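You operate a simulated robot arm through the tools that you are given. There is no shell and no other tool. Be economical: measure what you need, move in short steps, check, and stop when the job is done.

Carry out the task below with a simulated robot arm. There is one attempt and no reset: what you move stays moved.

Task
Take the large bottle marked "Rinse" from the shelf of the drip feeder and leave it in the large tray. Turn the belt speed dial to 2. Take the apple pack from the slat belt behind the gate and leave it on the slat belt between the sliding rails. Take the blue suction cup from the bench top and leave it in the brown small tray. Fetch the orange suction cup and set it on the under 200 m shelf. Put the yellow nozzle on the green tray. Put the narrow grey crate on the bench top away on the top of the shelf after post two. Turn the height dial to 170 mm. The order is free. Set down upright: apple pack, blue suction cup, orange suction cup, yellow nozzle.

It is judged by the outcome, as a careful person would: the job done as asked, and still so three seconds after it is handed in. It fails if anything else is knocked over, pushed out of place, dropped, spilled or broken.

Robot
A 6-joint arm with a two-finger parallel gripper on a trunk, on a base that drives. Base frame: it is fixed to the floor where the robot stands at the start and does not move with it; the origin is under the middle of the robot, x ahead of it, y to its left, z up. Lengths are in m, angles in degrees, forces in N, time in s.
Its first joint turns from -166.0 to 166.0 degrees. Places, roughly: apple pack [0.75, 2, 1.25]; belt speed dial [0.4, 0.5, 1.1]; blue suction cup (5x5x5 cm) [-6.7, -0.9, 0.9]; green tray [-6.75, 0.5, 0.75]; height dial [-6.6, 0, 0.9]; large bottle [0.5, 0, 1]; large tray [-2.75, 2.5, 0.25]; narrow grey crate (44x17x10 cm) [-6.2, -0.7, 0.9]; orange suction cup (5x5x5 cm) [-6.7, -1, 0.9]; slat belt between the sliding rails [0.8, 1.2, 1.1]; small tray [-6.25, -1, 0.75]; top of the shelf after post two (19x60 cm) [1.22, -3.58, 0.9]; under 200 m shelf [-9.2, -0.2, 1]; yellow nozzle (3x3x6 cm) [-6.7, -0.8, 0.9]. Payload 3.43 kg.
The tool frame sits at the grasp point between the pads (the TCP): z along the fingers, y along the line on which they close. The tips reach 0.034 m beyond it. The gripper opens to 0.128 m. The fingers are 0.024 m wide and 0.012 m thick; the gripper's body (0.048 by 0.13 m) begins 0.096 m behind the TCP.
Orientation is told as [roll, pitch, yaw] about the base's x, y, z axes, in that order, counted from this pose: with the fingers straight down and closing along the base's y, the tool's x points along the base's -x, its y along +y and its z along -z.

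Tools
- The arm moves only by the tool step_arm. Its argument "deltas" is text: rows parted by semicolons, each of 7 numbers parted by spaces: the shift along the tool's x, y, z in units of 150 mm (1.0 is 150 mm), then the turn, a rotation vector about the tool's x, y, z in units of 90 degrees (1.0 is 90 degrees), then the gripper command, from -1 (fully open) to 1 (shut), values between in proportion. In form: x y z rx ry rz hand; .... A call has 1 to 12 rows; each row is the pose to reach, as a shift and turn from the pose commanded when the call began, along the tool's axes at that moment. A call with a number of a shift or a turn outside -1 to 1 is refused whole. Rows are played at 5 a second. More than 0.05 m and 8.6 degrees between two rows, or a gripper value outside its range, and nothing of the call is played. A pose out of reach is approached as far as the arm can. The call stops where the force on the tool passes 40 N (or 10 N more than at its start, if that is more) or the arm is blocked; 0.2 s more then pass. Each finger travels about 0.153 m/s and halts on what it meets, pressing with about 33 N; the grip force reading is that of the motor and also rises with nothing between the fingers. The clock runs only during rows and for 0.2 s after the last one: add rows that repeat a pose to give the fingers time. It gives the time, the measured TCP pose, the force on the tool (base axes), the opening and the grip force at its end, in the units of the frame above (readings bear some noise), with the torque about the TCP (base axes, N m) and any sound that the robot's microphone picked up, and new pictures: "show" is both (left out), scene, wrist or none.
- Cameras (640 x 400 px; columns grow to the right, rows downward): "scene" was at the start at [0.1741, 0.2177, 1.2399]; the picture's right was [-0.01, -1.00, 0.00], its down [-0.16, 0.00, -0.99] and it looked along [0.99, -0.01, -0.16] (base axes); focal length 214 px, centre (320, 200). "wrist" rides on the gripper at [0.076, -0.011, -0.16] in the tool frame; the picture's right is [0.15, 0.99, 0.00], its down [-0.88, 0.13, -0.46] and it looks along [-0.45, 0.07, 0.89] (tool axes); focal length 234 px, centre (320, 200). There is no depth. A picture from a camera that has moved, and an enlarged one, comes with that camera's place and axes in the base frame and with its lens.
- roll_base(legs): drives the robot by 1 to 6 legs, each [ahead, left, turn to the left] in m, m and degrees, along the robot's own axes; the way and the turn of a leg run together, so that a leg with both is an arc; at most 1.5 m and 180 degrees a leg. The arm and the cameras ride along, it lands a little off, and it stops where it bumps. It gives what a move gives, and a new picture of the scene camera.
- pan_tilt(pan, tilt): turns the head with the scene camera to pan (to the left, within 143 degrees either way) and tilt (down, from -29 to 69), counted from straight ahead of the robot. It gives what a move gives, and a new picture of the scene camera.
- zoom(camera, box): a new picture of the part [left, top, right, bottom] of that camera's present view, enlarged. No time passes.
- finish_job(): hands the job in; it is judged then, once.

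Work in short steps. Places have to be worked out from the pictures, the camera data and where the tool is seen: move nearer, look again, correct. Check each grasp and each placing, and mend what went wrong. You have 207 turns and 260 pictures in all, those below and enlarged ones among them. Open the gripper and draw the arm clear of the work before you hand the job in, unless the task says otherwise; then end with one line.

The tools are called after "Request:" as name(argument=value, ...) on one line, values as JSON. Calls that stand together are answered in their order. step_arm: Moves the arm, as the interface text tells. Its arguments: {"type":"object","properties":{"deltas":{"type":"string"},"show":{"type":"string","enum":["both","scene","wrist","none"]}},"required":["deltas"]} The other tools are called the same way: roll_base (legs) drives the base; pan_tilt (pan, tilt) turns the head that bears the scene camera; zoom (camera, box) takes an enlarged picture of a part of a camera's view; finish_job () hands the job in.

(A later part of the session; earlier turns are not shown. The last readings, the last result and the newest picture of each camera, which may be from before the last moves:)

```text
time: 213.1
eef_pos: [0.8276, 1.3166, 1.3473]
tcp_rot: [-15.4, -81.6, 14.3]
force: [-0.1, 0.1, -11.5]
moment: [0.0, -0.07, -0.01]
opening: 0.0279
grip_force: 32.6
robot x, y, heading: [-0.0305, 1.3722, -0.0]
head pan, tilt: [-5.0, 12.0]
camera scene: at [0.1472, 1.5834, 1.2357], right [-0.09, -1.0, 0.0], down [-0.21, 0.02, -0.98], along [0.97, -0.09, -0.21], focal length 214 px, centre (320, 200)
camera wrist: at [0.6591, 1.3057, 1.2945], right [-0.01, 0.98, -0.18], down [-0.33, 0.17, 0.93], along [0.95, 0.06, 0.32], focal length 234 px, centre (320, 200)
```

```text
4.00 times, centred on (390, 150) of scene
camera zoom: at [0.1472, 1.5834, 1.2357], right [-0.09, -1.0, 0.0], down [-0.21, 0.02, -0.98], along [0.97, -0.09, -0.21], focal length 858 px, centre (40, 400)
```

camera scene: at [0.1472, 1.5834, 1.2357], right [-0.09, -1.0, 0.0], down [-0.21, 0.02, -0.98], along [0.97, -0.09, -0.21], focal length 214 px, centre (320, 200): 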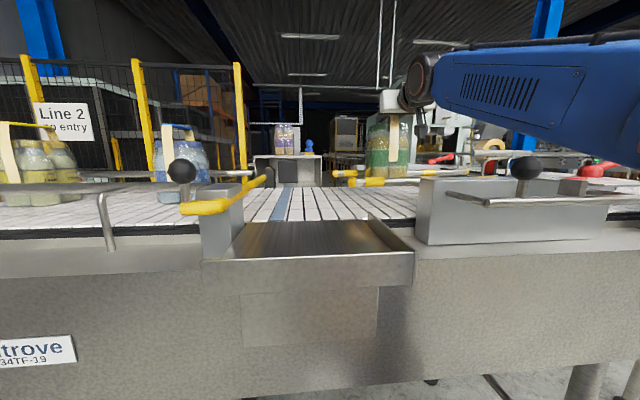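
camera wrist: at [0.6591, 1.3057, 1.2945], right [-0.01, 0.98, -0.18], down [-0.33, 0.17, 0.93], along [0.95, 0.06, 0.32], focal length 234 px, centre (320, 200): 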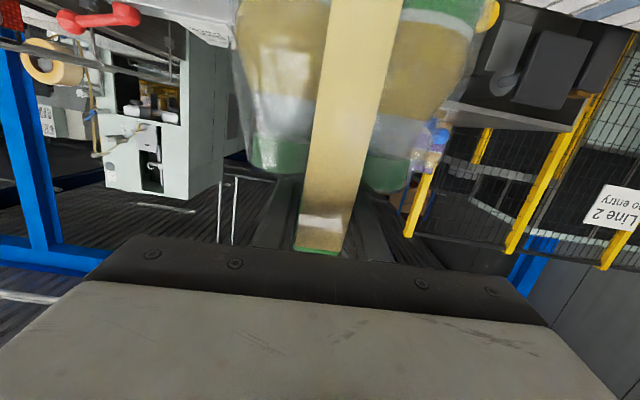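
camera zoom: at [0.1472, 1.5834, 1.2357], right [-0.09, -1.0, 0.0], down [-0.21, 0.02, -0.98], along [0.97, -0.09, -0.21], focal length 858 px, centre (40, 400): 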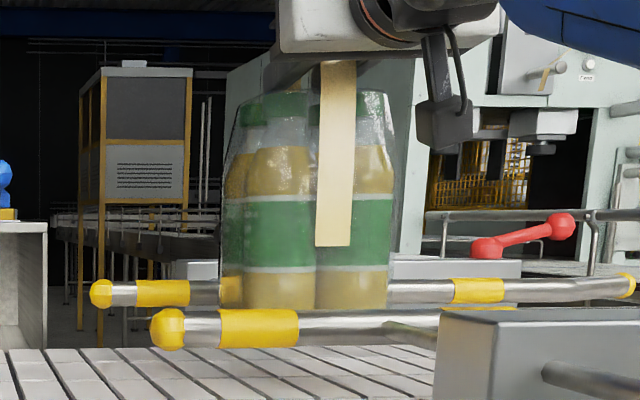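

The pack is between near and far rail. I lower the last ~5.5 cm gently.

Request:
step_arm(deltas="0.12 0 0.017 0 0 0 0.8;0.24 0 0.034 0 0 0 0.8;0.31 0 0.045 0 0 0 0.8;0.33 0 0.047 0 0 0 0.8;0.345 0 0.05 0 0 0 0.8;0.36 0 0.052 0 0 0 0.8;0.36 0 0.052 0 0 0 0.8", show="none")

Request:
zoom(camera="scene", box=[310, 100, 470, 200])

```text
time: 214.7
eef_pos: [0.8287, 1.314, 1.2933]
tcp_rot: [-15.6, -81.9, 14.5]
force: [-0.6, -3.9, 4.8]
moment: [0.23, -0.59, -0.12]
opening: 0.0279
grip_force: 33.4
robot x, y, heading: [-0.0282, 1.3764, 0.0]
head pan, tilt: [-5.0, 12.0]
```

```text
4.00 times, centred on (390, 150) of scene
camera zoom: at [0.1466, 1.5832, 1.2358], right [-0.09, -1.0, 0.0], down [-0.21, 0.02, -0.98], along [0.97, -0.09, -0.21], focal length 858 px, centre (40, 400)
```

zoom: 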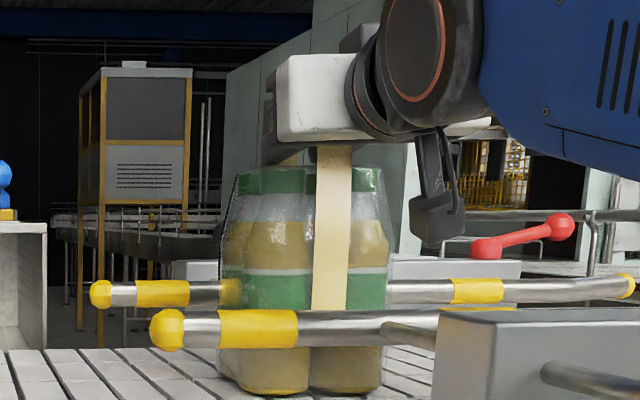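

On the belt (force reversed). I open partially, check, then back away.

Request:
step_arm(deltas="0 0 0 0 0 0 0.6;0 0 0 0 0 0 0.3;0 0 0 0 0 0 0;0 0 0 0 0 0 0", show="none")

Request:
roll_base(legs=[[-0.4, 0, 0]])

Request:
zoom(camera="scene", box=[300, 130, 480, 220])

```text
time: 215.7
eef_pos: [0.8297, 1.3147, 1.293]
tcp_rot: [-15.4, -81.9, 14.4]
force: [-0.8, 0.1, 0.0]
moment: [-0.01, 0.0, -0.01]
opening: 0.0641
grip_force: 0.0
robot x, y, heading: [-0.0264, 1.3745, 0.0]
head pan, tilt: [-5.0, 12.0]
```

```text
time: 218.2
eef_pos: [0.4324, 1.315, 1.293]
tcp_rot: [-15.3, -81.8, 14.5]
force: [0.0, -0.3, -0.6]
moment: [-0.01, -0.02, 0.0]
opening: 0.064
grip_force: 0.1
robot x, y, heading: [-0.4252, 1.3722, -0.1]
head pan, tilt: [-5.0, 12.0]
camera scene: at [-0.2507, 1.5837, 1.2357], right [-0.09, -1.0, 0.0], down [-0.21, 0.02, -0.98], along [0.97, -0.08, -0.21], focal length 214 px, centre (320, 200)
```

scene: 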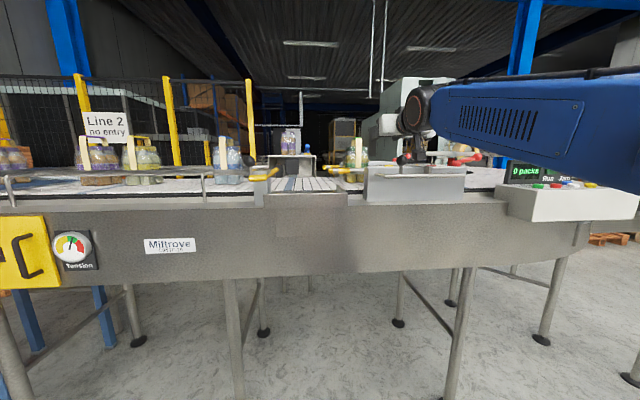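

```text
3.56 times, centred on (390, 175) of scene
camera zoom: at [-0.2507, 1.5837, 1.2357], right [-0.09, -1.0, 0.0], down [-0.21, 0.02, -0.98], along [0.97, -0.08, -0.21], focal length 763 px, centre (71, 289)
```

zoom: 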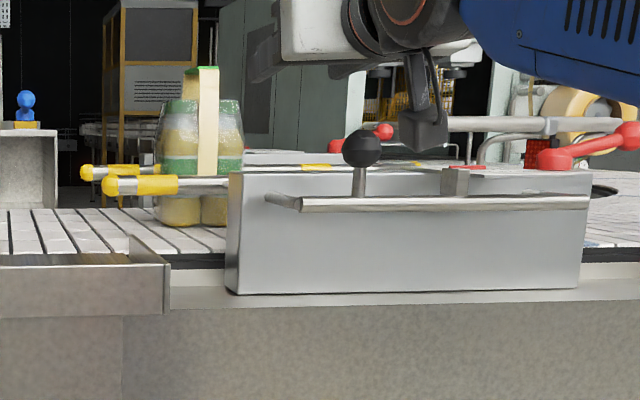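

Apple pack stands upright between the rails. Next: the bench to the west. I turn and drive into the aisle, then fold the tool to pointing down.

Request:
roll_base(legs=[[0, 0, -90], [0.95, 0, 0], [0, 0, -90]])

Request:
step_arm(deltas="0.1 0 0.015 0 0.091 0 -1;0.2 0 0.03 0 0.182 0 -1;0.3 0 0.045 0 0.273 0 -1;0.4 0 0.06 0 0.364 0 -1;0.5 0 0.075 0 0.455 0 -1;0.6 0 0.09 0 0.546 0 -1;0.7 0 0.1 0 0.637 0 -1;0.8 0 0.11 0 0.728 0 -1;0.9 0 0.12 0 0.819 0 -1;1 0 0.13 0 0.91 0 -1;1 0 0.13 0 0.91 0 -1", show="none")

```text
time: 230.7
eef_pos: [-1.3035, 0.4842, 1.2923]
tcp_rot: [-15.2, -81.7, -164.9]
force: [-0.5, -0.2, -0.7]
moment: [-0.02, 0.02, 0.0]
opening: 0.0643
grip_force: 0.0
robot x, y, heading: [-0.4417, 0.4359, -179.3]
head pan, tilt: [-5.0, 12.0]
camera scene: at [-0.615, 0.2209, 1.2357], right [0.07, 1.0, 0.0], down [0.21, -0.02, -0.98], along [-0.98, 0.07, -0.21], focal length 214 px, centre (320, 200)
```

scene: 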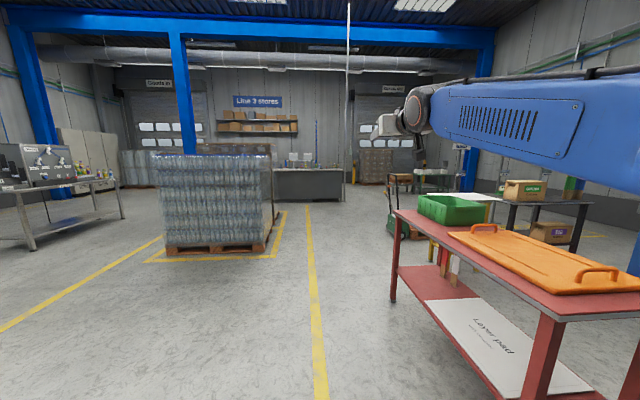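

```text
time: 233.1
eef_pos: [-1.3014, 0.4881, 1.141]
tcp_rot: [-2.3, -0.1, 179.9]
force: [0.0, -0.3, 0.7]
moment: [0.05, 0.03, -0.01]
opening: 0.1277
grip_force: 0.1
robot x, y, heading: [-0.4473, 0.4367, -179.1]
head pan, tilt: [-5.0, 12.0]
```

The aisle ahead is clear along y≈0.45. I drive 4 m west toward the bench.

Request:
roll_base(legs=[[1.5, -0.1, 0], [1.5, 0, 0], [1.2, 0, 0]])

Request:
pan_tilt(pan=15, tilt=15)

```text
refused: leg 1 is longer than a leg can be; nothing moved
```

```text
time: 234.0
eef_pos: [-1.3014, 0.4883, 1.1422]
tcp_rot: [-2.2, -0.2, 180.0]
force: [-0.4, -0.4, 0.5]
moment: [-0.03, -0.05, 0.02]
opening: 0.1279
grip_force: 0.1
robot x, y, heading: [-0.4488, 0.4358, -179.2]
head pan, tilt: [15.0, 15.0]
camera scene: at [-0.612, 0.1887, 1.2308], right [-0.27, 0.96, 0.0], down [0.25, 0.07, -0.97], along [-0.93, -0.26, -0.26], focal length 214 px, centre (320, 200)
```

scene: 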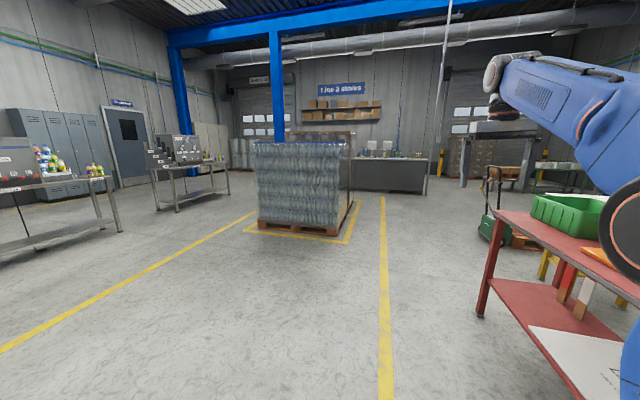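

Request:
roll_base(legs=[[1.4, -0.1, 0], [1.5, 0, 0], [1.3, 0, 0]])

Request:
pan_tilt(pan=15, tilt=22)

```text
time: 254.0
eef_pos: [-5.4759, 0.5808, 1.1422]
tcp_rot: [-2.1, -0.3, 179.2]
force: [-0.2, 0.2, -1.2]
moment: [-0.03, -0.03, 0.03]
opening: 0.128
grip_force: 0.1
robot x, y, heading: [-4.6191, 0.5161, 179.9]
head pan, tilt: [15.0, 15.0]
camera scene: at [-4.7899, 0.2708, 1.2308], right [-0.26, 0.97, 0.0], down [0.25, 0.07, -0.97], along [-0.93, -0.25, -0.26], focal length 214 px, centre (320, 200)
```

scene: 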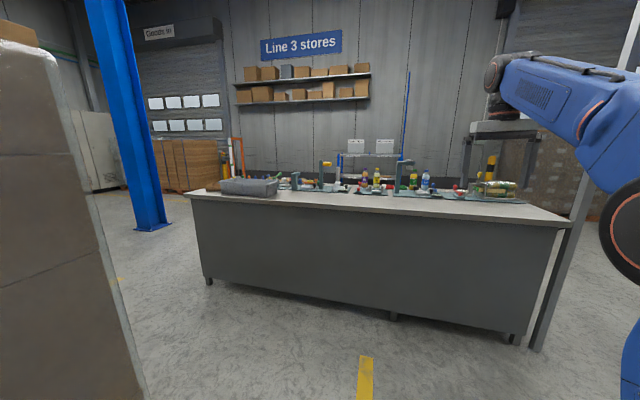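

```text
time: 254.7
eef_pos: [-5.4768, 0.5805, 1.142]
tcp_rot: [-2.1, -0.2, 179.2]
force: [-0.3, -0.3, -0.3]
moment: [0.06, -0.05, 0.02]
opening: 0.1281
grip_force: 0.1
robot x, y, heading: [-4.6235, 0.5149, 180.0]
head pan, tilt: [15.0, 22.0]
camera scene: at [-4.7894, 0.271, 1.2195], right [-0.26, 0.97, 0.0], down [0.36, 0.1, -0.93], along [-0.9, -0.24, -0.37], focal length 214 px, centre (320, 200)
```

scene: 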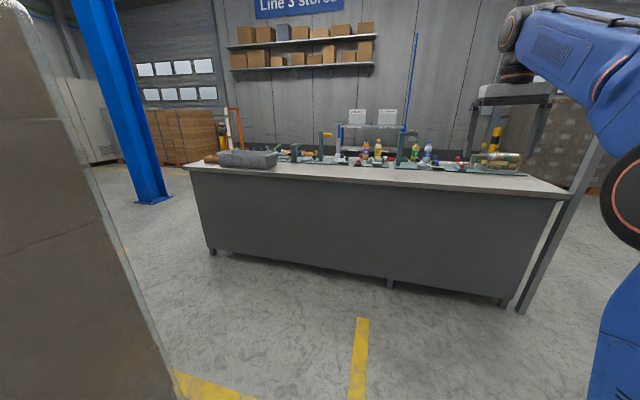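

I zoom in on the bench top in two halves.

Request:
zoom(camera="scene", box=[180, 120, 380, 220])

Request:
zoom(camera="scene", box=[320, 100, 540, 220])

```text
3.20 times, centred on (280, 170) of scene
camera zoom: at [-4.7894, 0.271, 1.2195], right [-0.26, 0.97, 0.0], down [0.36, 0.1, -0.93], along [-0.9, -0.24, -0.37], focal length 686 px, centre (448, 296)
```

zoom: 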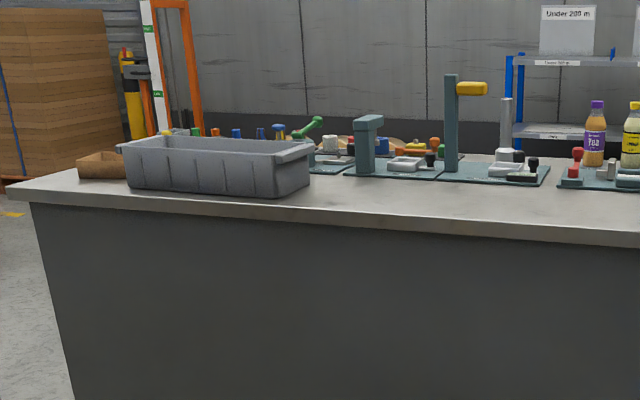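

```text
2.91 times, centred on (430, 160) of scene
camera zoom: at [-4.7894, 0.271, 1.2195], right [-0.26, 0.97, 0.0], down [0.36, 0.1, -0.93], along [-0.9, -0.24, -0.37], focal length 624 px, centre (0, 316)
```

zoom: 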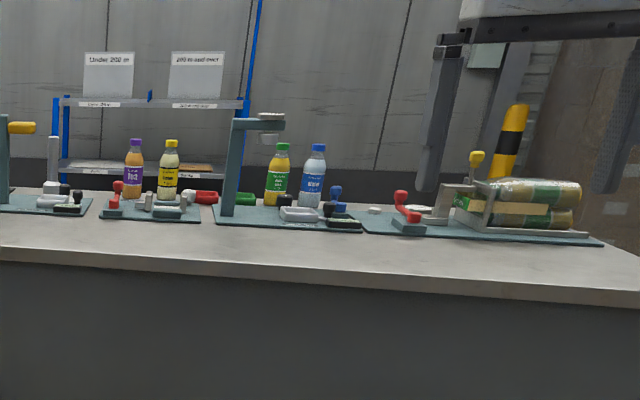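

The crate sits at the bench's left front; small coloured parts lie behind it. I retract the arm, then drive up to the bench and strafe left to face the items.

Request:
step_arm(deltas="0.3 -0.1 0 0 0 0 -1;0.6 -0.2 0 0 0 0 -1;0.9 -0.3 0 0 0 0 -1;1 -0.3 -0.1 0 0 0 -1;1 -0.3 -0.1 0 0 0 -1", show="none")

Request:
roll_base(legs=[[0.95, 0, 0], [0, 0.75, 0]])

Request:
pan_tilt(pan=10, tilt=25)

```text
time: 255.9
eef_pos: [-5.323, 0.6241, 1.1588]
tcp_rot: [-2.2, -0.2, 179.1]
force: [0.4, -0.1, -0.4]
moment: [0.03, 0.0, 0.06]
opening: 0.1283
grip_force: 0.1
robot x, y, heading: [-4.6203, 0.5177, 180.1]
head pan, tilt: [15.0, 22.0]
```

```text
time: 264.4
eef_pos: [-6.2602, -0.1324, 1.1589]
tcp_rot: [-2.2, -0.2, 179.4]
force: [0.0, -0.6, 0.1]
moment: [0.0, 0.0, 0.01]
opening: 0.1282
grip_force: 0.0
robot x, y, heading: [-5.5585, -0.2335, -179.5]
head pan, tilt: [15.0, 22.0]
camera scene: at [-5.7235, -0.4819, 1.2194], right [-0.26, 0.97, 0.0], down [0.36, 0.1, -0.93], along [-0.89, -0.24, -0.37], focal length 214 px, centre (320, 200)
```

scene: 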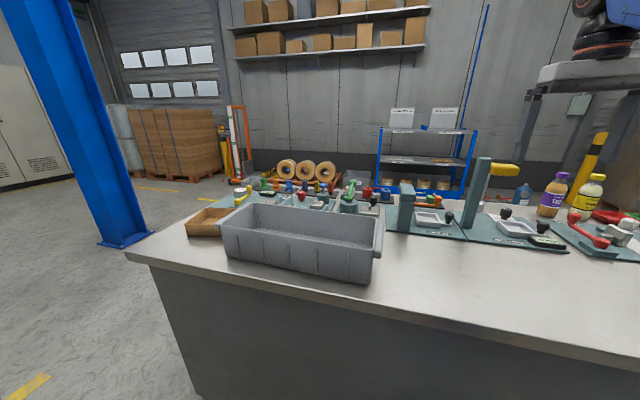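

```text
time: 265.1
eef_pos: [-6.2606, -0.1313, 1.1593]
tcp_rot: [-2.1, -0.2, 179.4]
force: [-0.7, 0.4, 0.3]
moment: [0.01, -0.01, -0.01]
opening: 0.1281
grip_force: 0.0
robot x, y, heading: [-5.5531, -0.2339, -179.8]
head pan, tilt: [10.0, 25.0]
camera scene: at [-5.7246, -0.4739, 1.2146], right [-0.18, 0.98, 0.0], down [0.42, 0.07, -0.91], along [-0.89, -0.16, -0.42], focal length 214 px, centre (320, 200)
```

scene: 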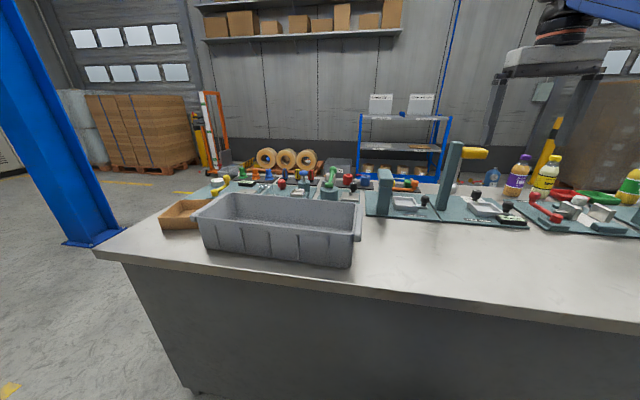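

I zoom in on the small parts behind the crate.

Request:
zoom(camera="scene", box=[150, 140, 310, 240])

Request:
zoom(camera="scene", box=[290, 130, 450, 230])

```text
4.00 times, centred on (230, 190) of scene
camera zoom: at [-5.7246, -0.4739, 1.2146], right [-0.18, 0.98, 0.0], down [0.42, 0.07, -0.91], along [-0.89, -0.16, -0.42], focal length 858 px, centre (680, 240)
```

zoom: 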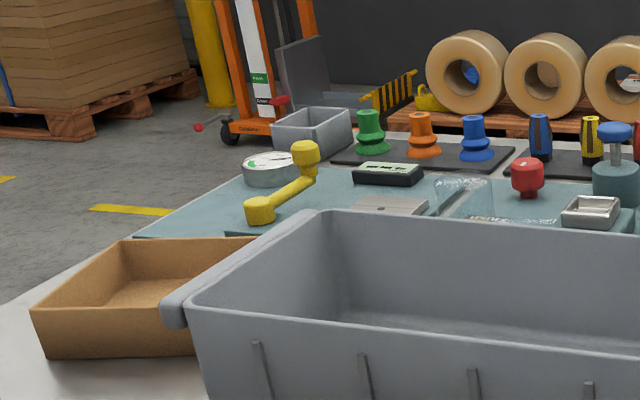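

```text
4.00 times, centred on (370, 180) of scene
camera zoom: at [-5.7246, -0.4739, 1.2146], right [-0.18, 0.98, 0.0], down [0.42, 0.07, -0.91], along [-0.89, -0.16, -0.42], focal length 858 px, centre (120, 280)
```

zoom: 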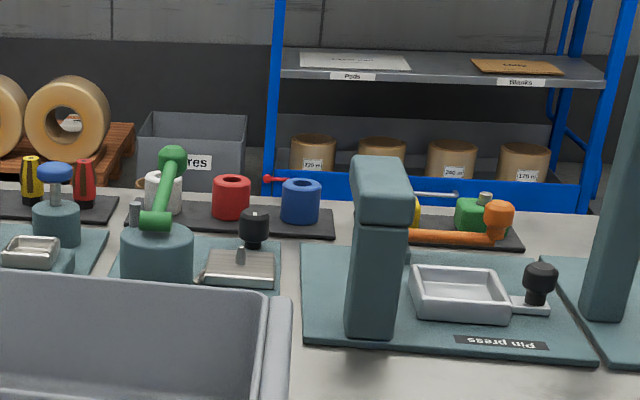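

Suction cups (green, orange, blue) are at about x≈-6.63, y≈-1.02/-0.95/-0.88; the nozzles (blue, yellow, red) near y≈-0.78…-0.70; the brown small tray ≈(-6.26,-0.99). I drive closer to the bench and left.

Request:
roll_base(legs=[[0.13, 0, 0], [0, 0.42, 0]])

Request:
pan_tilt(pan=12, tilt=30)

```text
time: 268.6
eef_pos: [-6.3881, -0.5541, 1.1586]
tcp_rot: [-2.3, -0.2, 179.5]
force: [1.1, -0.1, -0.3]
moment: [0.02, -0.02, -0.01]
opening: 0.128
grip_force: 0.0
robot x, y, heading: [-5.6832, -0.655, -179.7]
head pan, tilt: [10.0, 25.0]
camera scene: at [-5.8515, -0.8942, 1.2146], right [-0.18, 0.98, 0.0], down [0.42, 0.08, -0.91], along [-0.89, -0.16, -0.42], focal length 214 px, centre (320, 200)
```

scene: 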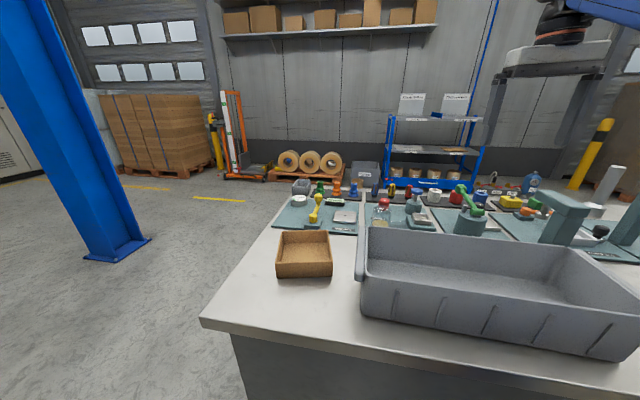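

```text
time: 269.2
eef_pos: [-6.3879, -0.5527, 1.1589]
tcp_rot: [-2.2, -0.1, 179.5]
force: [0.0, -0.7, -0.2]
moment: [-0.02, 0.0, 0.0]
opening: 0.1279
grip_force: 0.0
robot x, y, heading: [-5.6839, -0.6558, -179.6]
head pan, tilt: [12.0, 30.0]
camera scene: at [-5.8493, -0.897, 1.2067], right [-0.21, 0.98, 0.0], down [0.49, 0.11, -0.87], along [-0.85, -0.19, -0.5], focal length 214 px, centre (320, 200)
```

scene: 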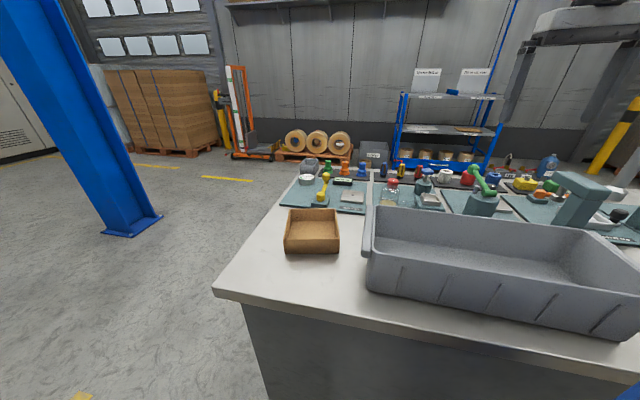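

Request:
zoom(camera="scene", box=[270, 140, 430, 240])

```text
4.00 times, centred on (350, 190) of scene
camera zoom: at [-5.8493, -0.897, 1.2067], right [-0.21, 0.98, 0.0], down [0.49, 0.11, -0.87], along [-0.85, -0.19, -0.5], focal length 858 px, centre (200, 240)
```

zoom: 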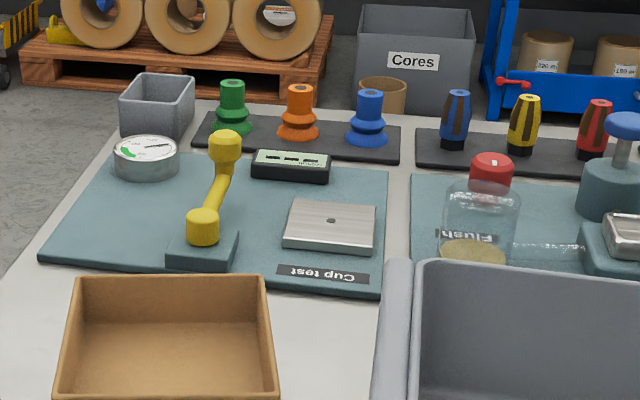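

Triangulated: orange cup (-6.696, -0.980), blue (-6.69, -0.907), base z≈0.852. I move to put them straight ahead within reach: left 0.3 m, forward 0.05 m.

Request:
roll_base(legs=[[0, 0.29, 0], [0.05, 0, 0]])

Request:
step_arm(deltas="-0.3 0 0 0 0 0 -0.2;-0.6 0 0 0 0 0 -0.2;-0.9 0 0 0 0 0 -0.2;-1 0 0.1 0 0 0 -0.2;-1 0 0.1 0 0 0 -0.2", show="wrist")

```text
time: 271.9
eef_pos: [-6.3919, -0.8406, 1.1587]
tcp_rot: [-2.2, -0.2, 179.4]
force: [-0.3, 0.7, 0.3]
moment: [-0.02, 0.04, 0.0]
opening: 0.1278
grip_force: 0.1
robot x, y, heading: [-5.691, -0.9427, -179.9]
head pan, tilt: [12.0, 30.0]
stopped in leg 2: the robot was blocked; the commanded pose is now the measured one
camera scene: at [-5.854, -1.1864, 1.2066], right [-0.21, 0.98, 0.0], down [0.49, 0.11, -0.87], along [-0.85, -0.18, -0.5], focal length 214 px, centre (320, 200)
```

scene: 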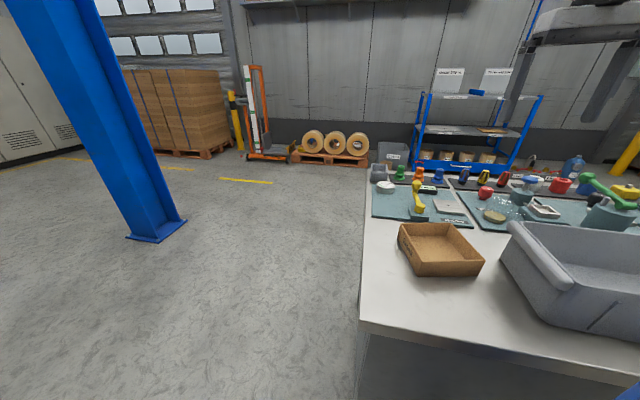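

```text
time: 273.1
eef_pos: [-6.5418, -0.8402, 1.1449]
tcp_rot: [-2.2, -0.2, 179.3]
force: [-0.4, 0.3, -0.7]
moment: [0.02, 0.0, -0.01]
opening: 0.0769
grip_force: 0.0
robot x, y, heading: [-5.6866, -0.9427, -179.5]
head pan, tilt: [12.0, 30.0]
camera wrist: at [-6.4646, -0.8361, 1.3041], right [0.13, -0.99, -0.04], down [-0.88, -0.14, 0.45], along [-0.45, -0.03, -0.89], focal length 234 px, centre (320, 200)
```

wrist: 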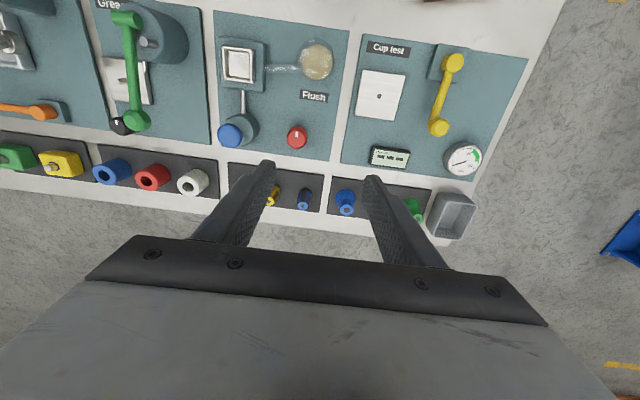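

The base is blocked by the bench front, leaving the cups just out of reach. I'll work from the bench's left end instead: retract, strafe left, go forward, and turn to face north.

Request:
step_arm(deltas="0.3 0 0 0 0 0 -0.2;0.6 0 0 0 0 0 -0.2;0.9 0 0 0 0 0 -0.2;1 0 0 0 0 0 -0.2", show="none")

Request:
roll_base(legs=[[0, 1.0, 0], [0.8, 0, 0], [0, 0, -90]])

Request:
pan_tilt(pan=0, tilt=35)

```text
time: 274.1
eef_pos: [-6.3914, -0.8411, 1.1455]
tcp_rot: [-2.1, -0.1, 179.3]
force: [-0.5, -0.6, -0.3]
moment: [-0.01, -0.08, -0.01]
opening: 0.0769
grip_force: 0.1
robot x, y, heading: [-5.686, -0.9432, -179.6]
head pan, tilt: [12.0, 30.0]
```

```text
time: 286.9
eef_pos: [-6.3729, -1.2208, 1.1453]
tcp_rot: [-2.3, -0.2, 89.3]
force: [-0.8, 0.7, 0.3]
moment: [0.03, 0.0, -0.03]
opening: 0.0766
grip_force: 0.0
robot x, y, heading: [-6.4775, -1.9282, 90.0]
head pan, tilt: [12.0, 30.0]
camera scene: at [-6.7167, -1.7585, 1.2066], right [0.98, 0.21, 0.0], down [0.1, -0.49, -0.87], along [-0.18, 0.85, -0.5], focal length 214 px, centre (320, 200)
```

scene: 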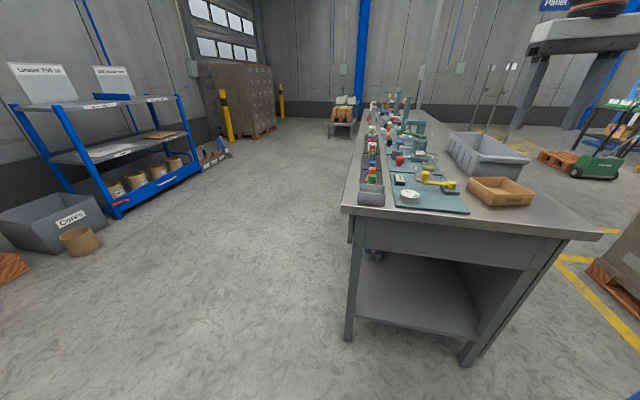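

```text
time: 287.7
eef_pos: [-6.3723, -1.2203, 1.1444]
tcp_rot: [-2.2, -0.3, 89.2]
force: [-0.6, 0.3, -0.1]
moment: [0.0, 0.01, -0.03]
opening: 0.0766
grip_force: 0.0
robot x, y, heading: [-6.4811, -1.9281, 90.2]
head pan, tilt: [0.0, 35.0]
camera scene: at [-6.6979, -1.7589, 1.1989], right [1.0, 0.0, 0.0], down [0.0, -0.57, -0.82], along [0.0, 0.82, -0.57], focal length 214 px, centre (320, 200)
```

scene: 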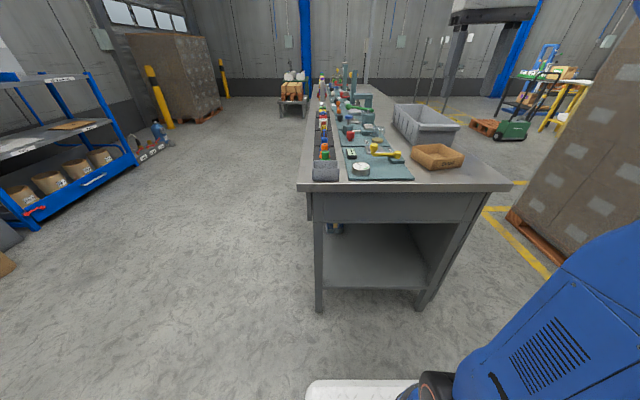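

I'm now at the bench end with open access. I move forward 0.26 m and zoom onto the cups.

Request:
roll_base(legs=[[0.26, 0, 0]])

Request:
zoom(camera="scene", box=[280, 110, 480, 235])

```text
time: 289.5
eef_pos: [-6.3758, -0.9574, 1.1449]
tcp_rot: [-2.2, -0.2, 89.4]
force: [-0.5, 0.1, -0.1]
moment: [0.02, 0.0, 0.0]
opening: 0.0767
grip_force: 0.0
robot x, y, heading: [-6.4792, -1.6586, 90.3]
head pan, tilt: [0.0, 35.0]
camera scene: at [-6.6989, -1.4961, 1.1988], right [1.0, 0.0, 0.0], down [0.0, -0.57, -0.82], along [0.0, 0.82, -0.57], focal length 214 px, centre (320, 200)
```

scene: 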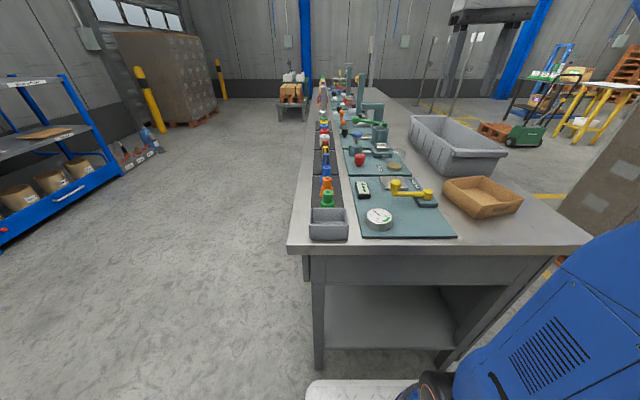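

```text
3.20 times, centred on (380, 172) of scene
camera zoom: at [-6.6989, -1.4961, 1.1988], right [1.0, 0.0, 0.0], down [0.0, -0.57, -0.82], along [0.0, 0.82, -0.57], focal length 686 px, centre (128, 288)
```

zoom: 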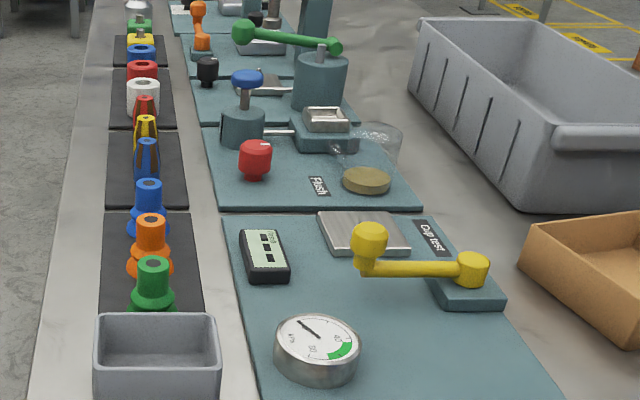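

Blue cup ≈(-6.683, -0.900), orange ≈(-6.687, -0.973). I move the gripper above the blue cup (fingers closing along x, away from its neighbours).

Request:
step_arm(deltas="-0.1 0.3 0 -0.0245 0 0 -0.2;-0.2 0.6 0 -0.0245 0 0 -0.2;-0.3 0.9 0.05 -0.0245 0 0 -0.2;-0.38 1 0.2 -0.0245 0 0 -0.2;-0.38 1 0.35 -0.0245 0 0 -0.2", show="none")

Request:
step_arm(deltas="0 0.3 0 0 0 0 -0.2;0 0.6 0 0 0 0 -0.2;0 0.9 0.1 0 0 0 -0.2;0 1 0.4 0 0 0 -0.2;0 1.04 0.55 0 0 0 -0.2;0 1.0 0.55 0 0 0 -0.2", show="none")

```text
time: 290.7
eef_pos: [-6.5239, -0.8983, 1.0875]
tcp_rot: [0.1, -0.3, 89.4]
force: [-0.1, -0.6, 0.2]
moment: [0.02, -0.04, 0.02]
opening: 0.0769
grip_force: 0.1
robot x, y, heading: [-6.481, -1.6616, 90.3]
head pan, tilt: [0.0, 35.0]
```

```text
refused: 1.04 is not a number from -1 to 1
```

Request:
step_arm(deltas="0 0.3 0 0 0 0 -0.2;0 0.6 0 0 0 0 -0.2;0 0.9 0.1 0 0 0 -0.2;0 1 0.35 0 0 0 -0.2;0 1 0.5 0 0 0 -0.2;0 1 0.5 0 0 0 -0.2", show="wrist")

Request:
zoom(camera="wrist", box=[200, 100, 440, 250])

```text
time: 292.1
eef_pos: [-6.6732, -0.8985, 1.0095]
tcp_rot: [0.1, -0.2, 89.3]
force: [0.7, 0.1, -0.1]
moment: [0.01, -0.01, -0.01]
opening: 0.0766
grip_force: 0.1
robot x, y, heading: [-6.4784, -1.6595, 90.1]
head pan, tilt: [0.0, 35.0]
camera wrist: at [-6.6624, -0.9754, 1.1705], right [-0.99, -0.14, 0.0], down [-0.12, 0.88, 0.46], along [-0.06, 0.46, -0.89], focal length 234 px, centre (320, 200)
```

wrist: 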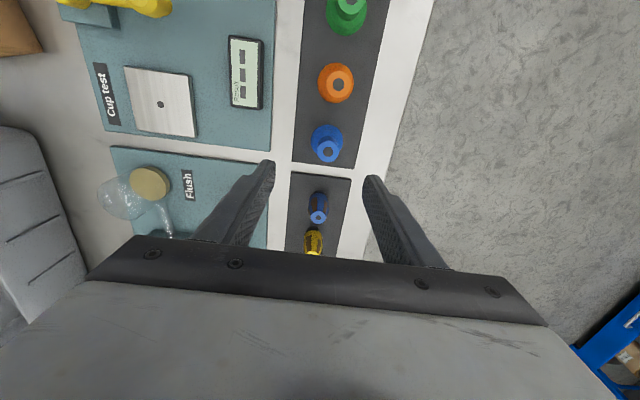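

```text
2.67 times, centred on (320, 175) of wrist
camera zoom: at [-6.6624, -0.9754, 1.1705], right [-0.99, -0.14, 0.0], down [-0.12, 0.88, 0.46], along [-0.06, 0.46, -0.89], focal length 624 px, centre (320, 267)
```

zoom: 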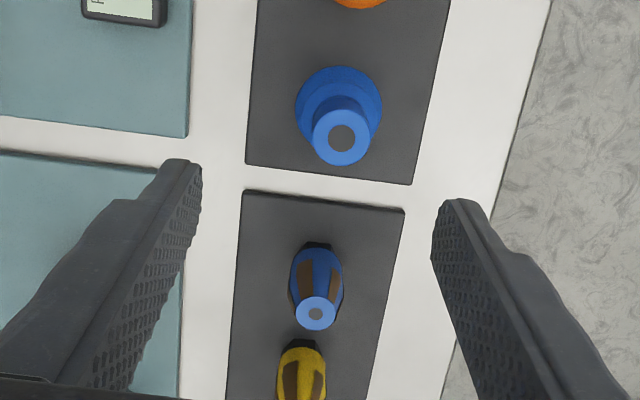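

Blue cup top is at (-6.681, -0.902). I correct 8 mm and descend to TCP z≈0.905, then close.

Request:
step_arm(deltas="0.02 0.053 0.15 0 0 0 -0.2;0.02 0.053 0.4 0 0 0 -0.2;0.02 0.053 0.6 0 0 0 -0.2;0.02 0.053 0.7 0 0 0 -0.2;0.02 0.053 0.7 0 0 0 0.3;0.02 0.053 0.7 0 0 0 0.8;0.02 0.053 0.7 0 0 0 0.8", show="none")

Request:
zoom(camera="wrist", box=[200, 100, 440, 250])

```text
time: 293.7
eef_pos: [-6.6802, -0.8988, 0.9074]
tcp_rot: [0.0, -0.2, 89.4]
force: [0.0, 0.0, -0.4]
moment: [0.0, -0.03, -0.01]
opening: 0.0232
grip_force: 33.5
robot x, y, heading: [-6.4793, -1.6611, 89.9]
head pan, tilt: [0.0, 35.0]
```

```text
2.67 times, centred on (320, 175) of wrist
camera zoom: at [-6.6694, -0.9748, 1.0658], right [-0.99, -0.14, 0.0], down [-0.12, 0.88, 0.46], along [-0.06, 0.45, -0.89], focal length 624 px, centre (320, 267)
```

zoom: 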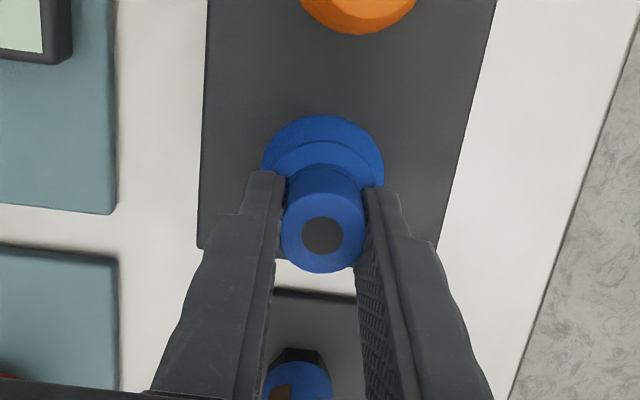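

Gripped (23 mm neck). I lift and carry it to above the brown tray at about (-6.272, -1.005).

Request:
step_arm(deltas="0 0 -0.3 0 0 0 0.8;0 0 -0.6 0 0 0 0.8;0 0 -0.9 0 0 0 0.8;0 -0.2 -1 0 0 0 0.8;0 -0.5 -1 0 0 0 0.8;0 -0.8 -1 0 0 0 0.8;0.1 -1 -1 0 0 0 0.8", show="none")

Request:
step_arm(deltas="0.08 -0.3 0 0 0 0 0.8;0.16 -0.6 0 0 0 0 0.8;0.24 -0.9 0 0 0 0 0.8;0.3 -1 0 0 0 0 0.8", show="none")

Request:
step_arm(deltas="0.1 -0.3 0 0 0 0 0.8;0.2 -0.6 0 0 0 0 0.8;0.31 -0.72 0 0 0 0 0.8;0.31 -0.72 0 0 0 0 0.8", show="both")

```text
time: 295.3
eef_pos: [-6.5318, -0.9153, 1.0554]
tcp_rot: [0.0, -0.2, 89.5]
force: [-0.4, 0.7, -0.4]
moment: [-0.01, 0.01, -0.01]
opening: 0.0231
grip_force: 33.0
robot x, y, heading: [-6.4805, -1.6632, 90.0]
head pan, tilt: [0.0, 35.0]
```

```text
time: 296.3
eef_pos: [-6.3817, -0.9651, 1.055]
tcp_rot: [-0.1, -0.1, 89.4]
force: [0.6, 0.0, -0.6]
moment: [0.01, -0.02, 0.05]
opening: 0.0236
grip_force: 32.9
robot x, y, heading: [-6.4775, -1.6623, 90.3]
head pan, tilt: [0.0, 35.0]
```

```text
time: 297.3
eef_pos: [-6.276, -1.0139, 1.054]
tcp_rot: [0.0, -0.1, 89.4]
force: [-1.1, -0.6, -1.3]
moment: [-0.03, 0.01, 0.02]
opening: 0.0232
grip_force: 33.3
robot x, y, heading: [-6.48, -1.6623, 90.3]
head pan, tilt: [0.0, 35.0]
camera scene: at [-6.6989, -1.4961, 1.1988], right [1.0, 0.0, 0.0], down [0.0, -0.57, -0.82], along [0.0, 0.82, -0.57], focal length 214 px, centre (320, 200)
camera wrist: at [-6.2643, -1.0897, 1.2146], right [-0.99, -0.14, 0.0], down [-0.12, 0.88, 0.46], along [-0.06, 0.46, -0.89], focal length 234 px, centre (320, 200)
```

scene: 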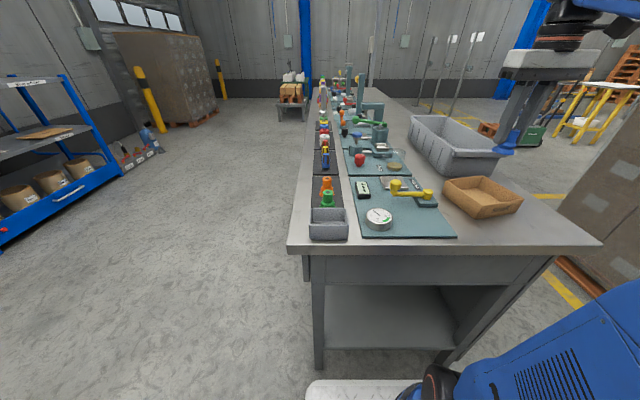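
wrist: 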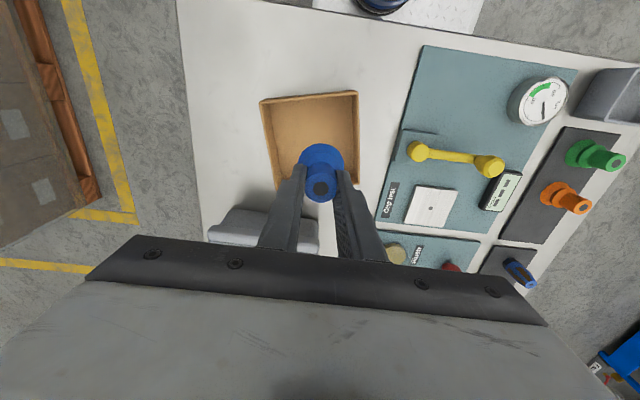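

The cup is over the brown tray; I nudge to its centre and lower to contact.

Request:
step_arm(deltas="-0.05 -0.07 0.2 0 0 0 0.8;-0.05 -0.07 0.5 0 0 0 0.8;-0.05 -0.07 0.75 0 0 0 0.8;-0.05 -0.07 0.86 0 0 0 0.8;-0.05 -0.07 0.9 0 0 0 0.8;-0.05 -0.07 0.92 0 0 0 0.8;-0.05 -0.07 0.935 0 0 0 0.8;-0.05 -0.07 0.95 0 0 0 0.8;-0.05 -0.07 0.96 0 0 0 0.8", show="wrist")

```text
time: 299.3
eef_pos: [-6.2638, -1.0036, 0.9112]
tcp_rot: [-0.1, -0.2, 89.3]
force: [0.8, 0.6, -0.8]
moment: [-0.02, 0.0, 0.01]
opening: 0.023
grip_force: 32.9
robot x, y, heading: [-6.479, -1.6639, 90.3]
head pan, tilt: [0.0, 35.0]
camera wrist: at [-6.2526, -1.0794, 1.0714], right [-0.99, -0.14, 0.0], down [-0.12, 0.88, 0.46], along [-0.06, 0.45, -0.89], focal length 234 px, centre (320, 200)
```

wrist: 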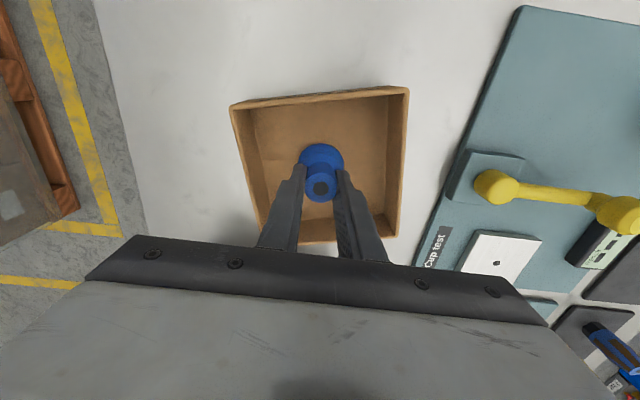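

Inside the tray, no contact yet; I continue down in 1 mm steps.

Request:
step_arm(deltas="0 0 0.01 0 0 0 0.8;0 0 0.02 0 0 0 0.8;0 0 0.03 0 0 0 0.8;0 0 0.04 0 0 0 0.8;0 0 0.047 0 0 0 0.8", show="none")

```text
time: 300.5
eef_pos: [-6.2641, -1.0028, 0.906]
tcp_rot: [-0.1, -0.3, 89.4]
force: [-1.3, 2.4, 13.4]
moment: [0.02, 0.0, 0.0]
opening: 0.0235
grip_force: 33.5
robot x, y, heading: [-6.4773, -1.6581, 90.1]
head pan, tilt: [0.0, 35.0]
```

Contact. I release, rise, and head back toward the orange cup.

Request:
step_arm(deltas="0 0 -0.007 0 0 0 0.5;0 0 -0.007 0 0 0 0.2;0 0 -0.007 0 0 0 -0.1;0 0 -0.007 0 0 0 -0.1;0 0 -0.3 0 0 0 -0.1;0 0 -0.6 0 0 0 -0.1;0 0 -0.9 0 0 0 -0.1;0 0.3 -0.95 0 0 0 -0.1;0 0.6 -0.95 0 0 0 -0.1;0 0.9 -0.95 0 0 0 -0.1;0 1 -0.95 0 0 0 -0.1", show="scene")

Request:
step_arm(deltas="-0.05 0.3 0 0 0 0 -0.1;-0.1 0.6 0 0 0 0 -0.1;-0.15 0.9 0 0 0 0 -0.1;-0.2 1 0 0 0 0 -0.1;-0.2 1 0 0 0 0 -0.1", show="none")

Request:
step_arm(deltas="0 0.3 0.1 0 0 0 -0.1;0 0.6 0.2 0 0 0 -0.1;0 0.8 0.3 0 0 0 -0.1;0 0.8 0.3 0 0 0 -0.1", show="none")

Request:
zoom(camera="wrist", box=[200, 100, 440, 250])

```text
time: 302.9
eef_pos: [-6.4157, -1.0035, 1.0481]
tcp_rot: [0.0, -0.1, 89.5]
force: [-1.0, 0.6, -0.4]
moment: [0.02, 0.04, 0.0]
opening: 0.0707
grip_force: 0.0
robot x, y, heading: [-6.4768, -1.66, 90.4]
head pan, tilt: [0.0, 35.0]
camera scene: at [-6.6989, -1.4961, 1.1988], right [1.0, 0.0, 0.0], down [0.0, -0.57, -0.82], along [0.0, 0.82, -0.57], focal length 214 px, centre (320, 200)
```

scene: 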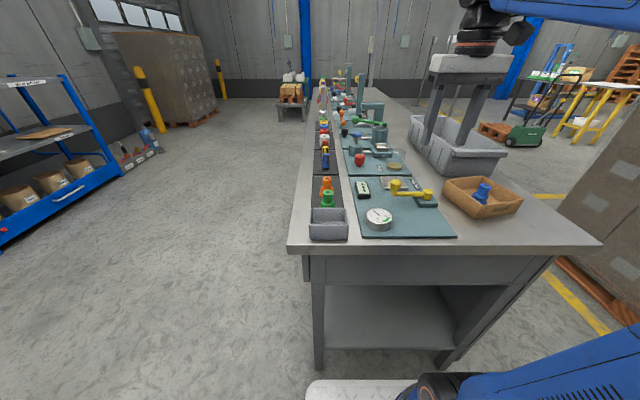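

```text
time: 304.1
eef_pos: [-6.5644, -0.9706, 1.0455]
tcp_rot: [0.0, -0.2, 89.4]
force: [0.5, -0.3, 0.1]
moment: [0.0, 0.02, -0.03]
opening: 0.0705
grip_force: 0.1
robot x, y, heading: [-6.4798, -1.6602, 90.2]
head pan, tilt: [0.0, 35.0]
```

```text
time: 305.1
eef_pos: [-6.6835, -0.9704, 1.0024]
tcp_rot: [0.2, -0.2, 89.4]
force: [0.3, 0.3, 0.4]
moment: [-0.01, 0.01, -0.02]
opening: 0.07
grip_force: 0.0
robot x, y, heading: [-6.4768, -1.6633, 90.6]
head pan, tilt: [0.0, 35.0]
```

```text
2.67 times, centred on (320, 175) of wrist
camera zoom: at [-6.6726, -1.0461, 1.1616], right [-0.99, -0.14, 0.0], down [-0.12, 0.88, 0.46], along [-0.06, 0.46, -0.89], focal length 624 px, centre (320, 267)
```

zoom: 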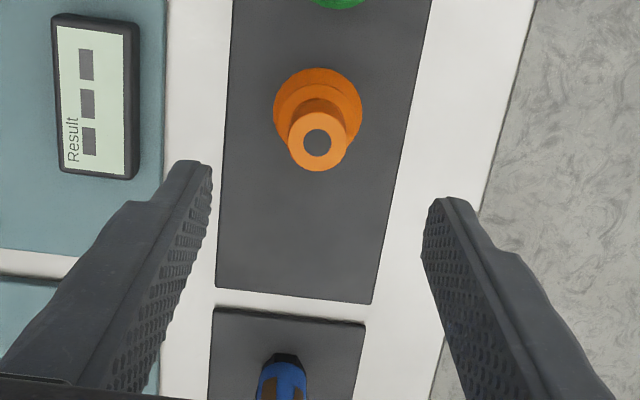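

Blue cup stands in the brown tray. Orange cup is at (-6.681, -0.973); I descend and grip it, then lift.

Request:
step_arm(deltas="0.015 -0.013 0.2 0 0 0 -0.1;0.015 -0.013 0.4 0 0 0 -0.1;0.015 -0.013 0.58 0 0 0 -0.1;0.015 -0.013 0.635 0 0 0 -0.1;0.015 -0.013 0.635 0 0 0 0.3;0.015 -0.013 0.635 0 0 0 0.8;0.015 -0.013 0.635 0 0 0 0.8;0.015 -0.013 0.4 0 0 0 0.8;0.015 -0.013 0.1 0 0 0 0.8;0.015 -0.013 -0.2 0 0 0 0.8;0.015 -0.013 -0.35 0 0 0 0.8", show="wrist")

```text
time: 307.5
eef_pos: [-6.6806, -0.9706, 1.0562]
tcp_rot: [0.0, -0.2, 89.4]
force: [-0.5, 0.4, 0.2]
moment: [-0.01, -0.01, 0.01]
opening: 0.0231
grip_force: 33.3
robot x, y, heading: [-6.4785, -1.6618, 90.1]
head pan, tilt: [0.0, 35.0]
camera wrist: at [-6.6699, -1.0467, 1.2158], right [-0.99, -0.14, 0.0], down [-0.12, 0.88, 0.46], along [-0.06, 0.45, -0.89], focal length 234 px, centre (320, 200)
```

wrist: 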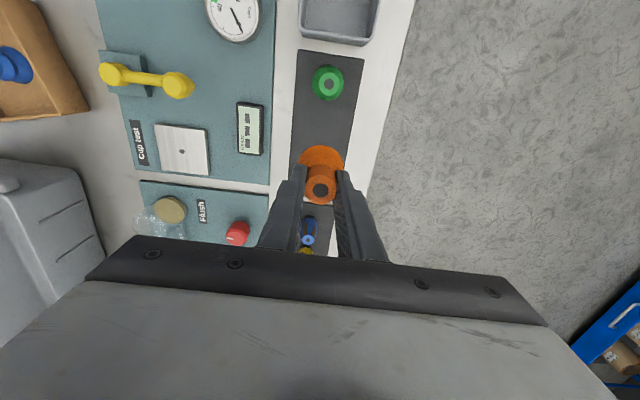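

Orange cup is held. I raise a little, back off, turn west and drive over to the blue rack.

Request:
step_arm(deltas="0 0 -0.3 0 0 0 0.8;0 0 -0.55 0 0 0 0.8;0 0 -0.55 0 0 0 0.8", show="none")

Request:
roll_base(legs=[[-0.5, 0, 0], [0, 0, 90], [1.4, 0, 0], [0.25, 0, 0], [0, -1.4, 0]])

Request:
pan_tilt(pan=0, tilt=20)

```text
time: 308.3
eef_pos: [-6.6814, -0.974, 1.1385]
tcp_rot: [0.0, -0.2, 89.4]
force: [-0.6, -0.2, -0.5]
moment: [0.03, 0.02, -0.03]
opening: 0.0233
grip_force: 32.8
robot x, y, heading: [-6.4791, -1.6594, 90.4]
head pan, tilt: [0.0, 35.0]
```

```text
time: 329.8
eef_pos: [-8.7992, -0.9244, 1.1379]
tcp_rot: [0.0, -0.3, 178.4]
force: [0.7, -0.3, -0.9]
moment: [0.02, 0.01, 0.0]
opening: 0.023
grip_force: 32.7
robot x, y, heading: [-8.1043, -0.7313, 179.3]
head pan, tilt: [0.0, 35.0]
camera scene: at [-8.2761, -0.954, 1.1988], right [0.01, 1.0, 0.0], down [0.57, -0.01, -0.82], along [-0.82, 0.01, -0.57], focal length 214 px, centre (320, 200)
```

scene: 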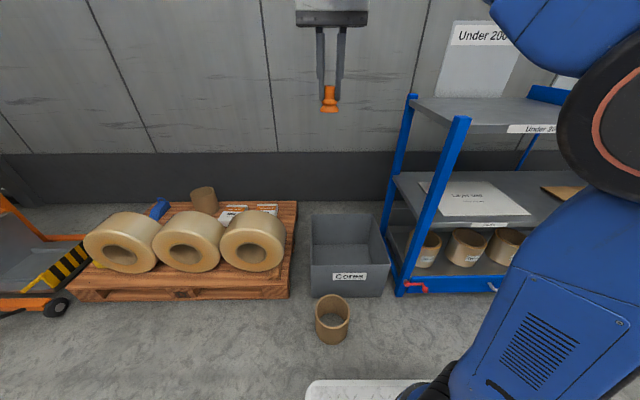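

```text
time: 330.5
eef_pos: [-8.7984, -0.9237, 1.1391]
tcp_rot: [0.1, -0.3, 178.4]
force: [0.1, 0.5, -0.2]
moment: [0.01, 0.01, 0.02]
opening: 0.0236
grip_force: 33.3
robot x, y, heading: [-8.106, -0.7344, 179.2]
head pan, tilt: [0.0, 20.0]
camera scene: at [-8.2812, -0.954, 1.2226], right [0.01, 1.0, 0.0], down [0.34, 0.0, -0.94], along [-0.94, 0.01, -0.34], focal length 214 px, centre (320, 200)
```

scene: 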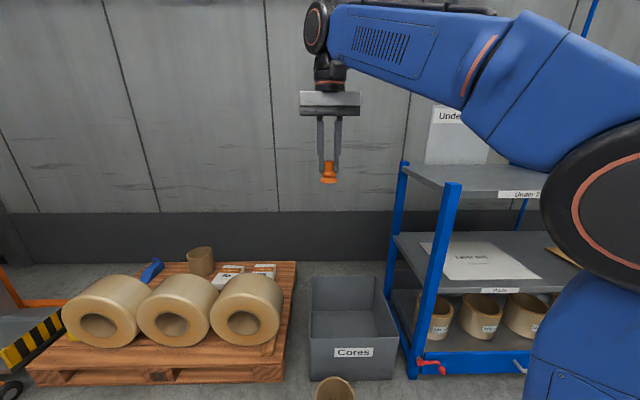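

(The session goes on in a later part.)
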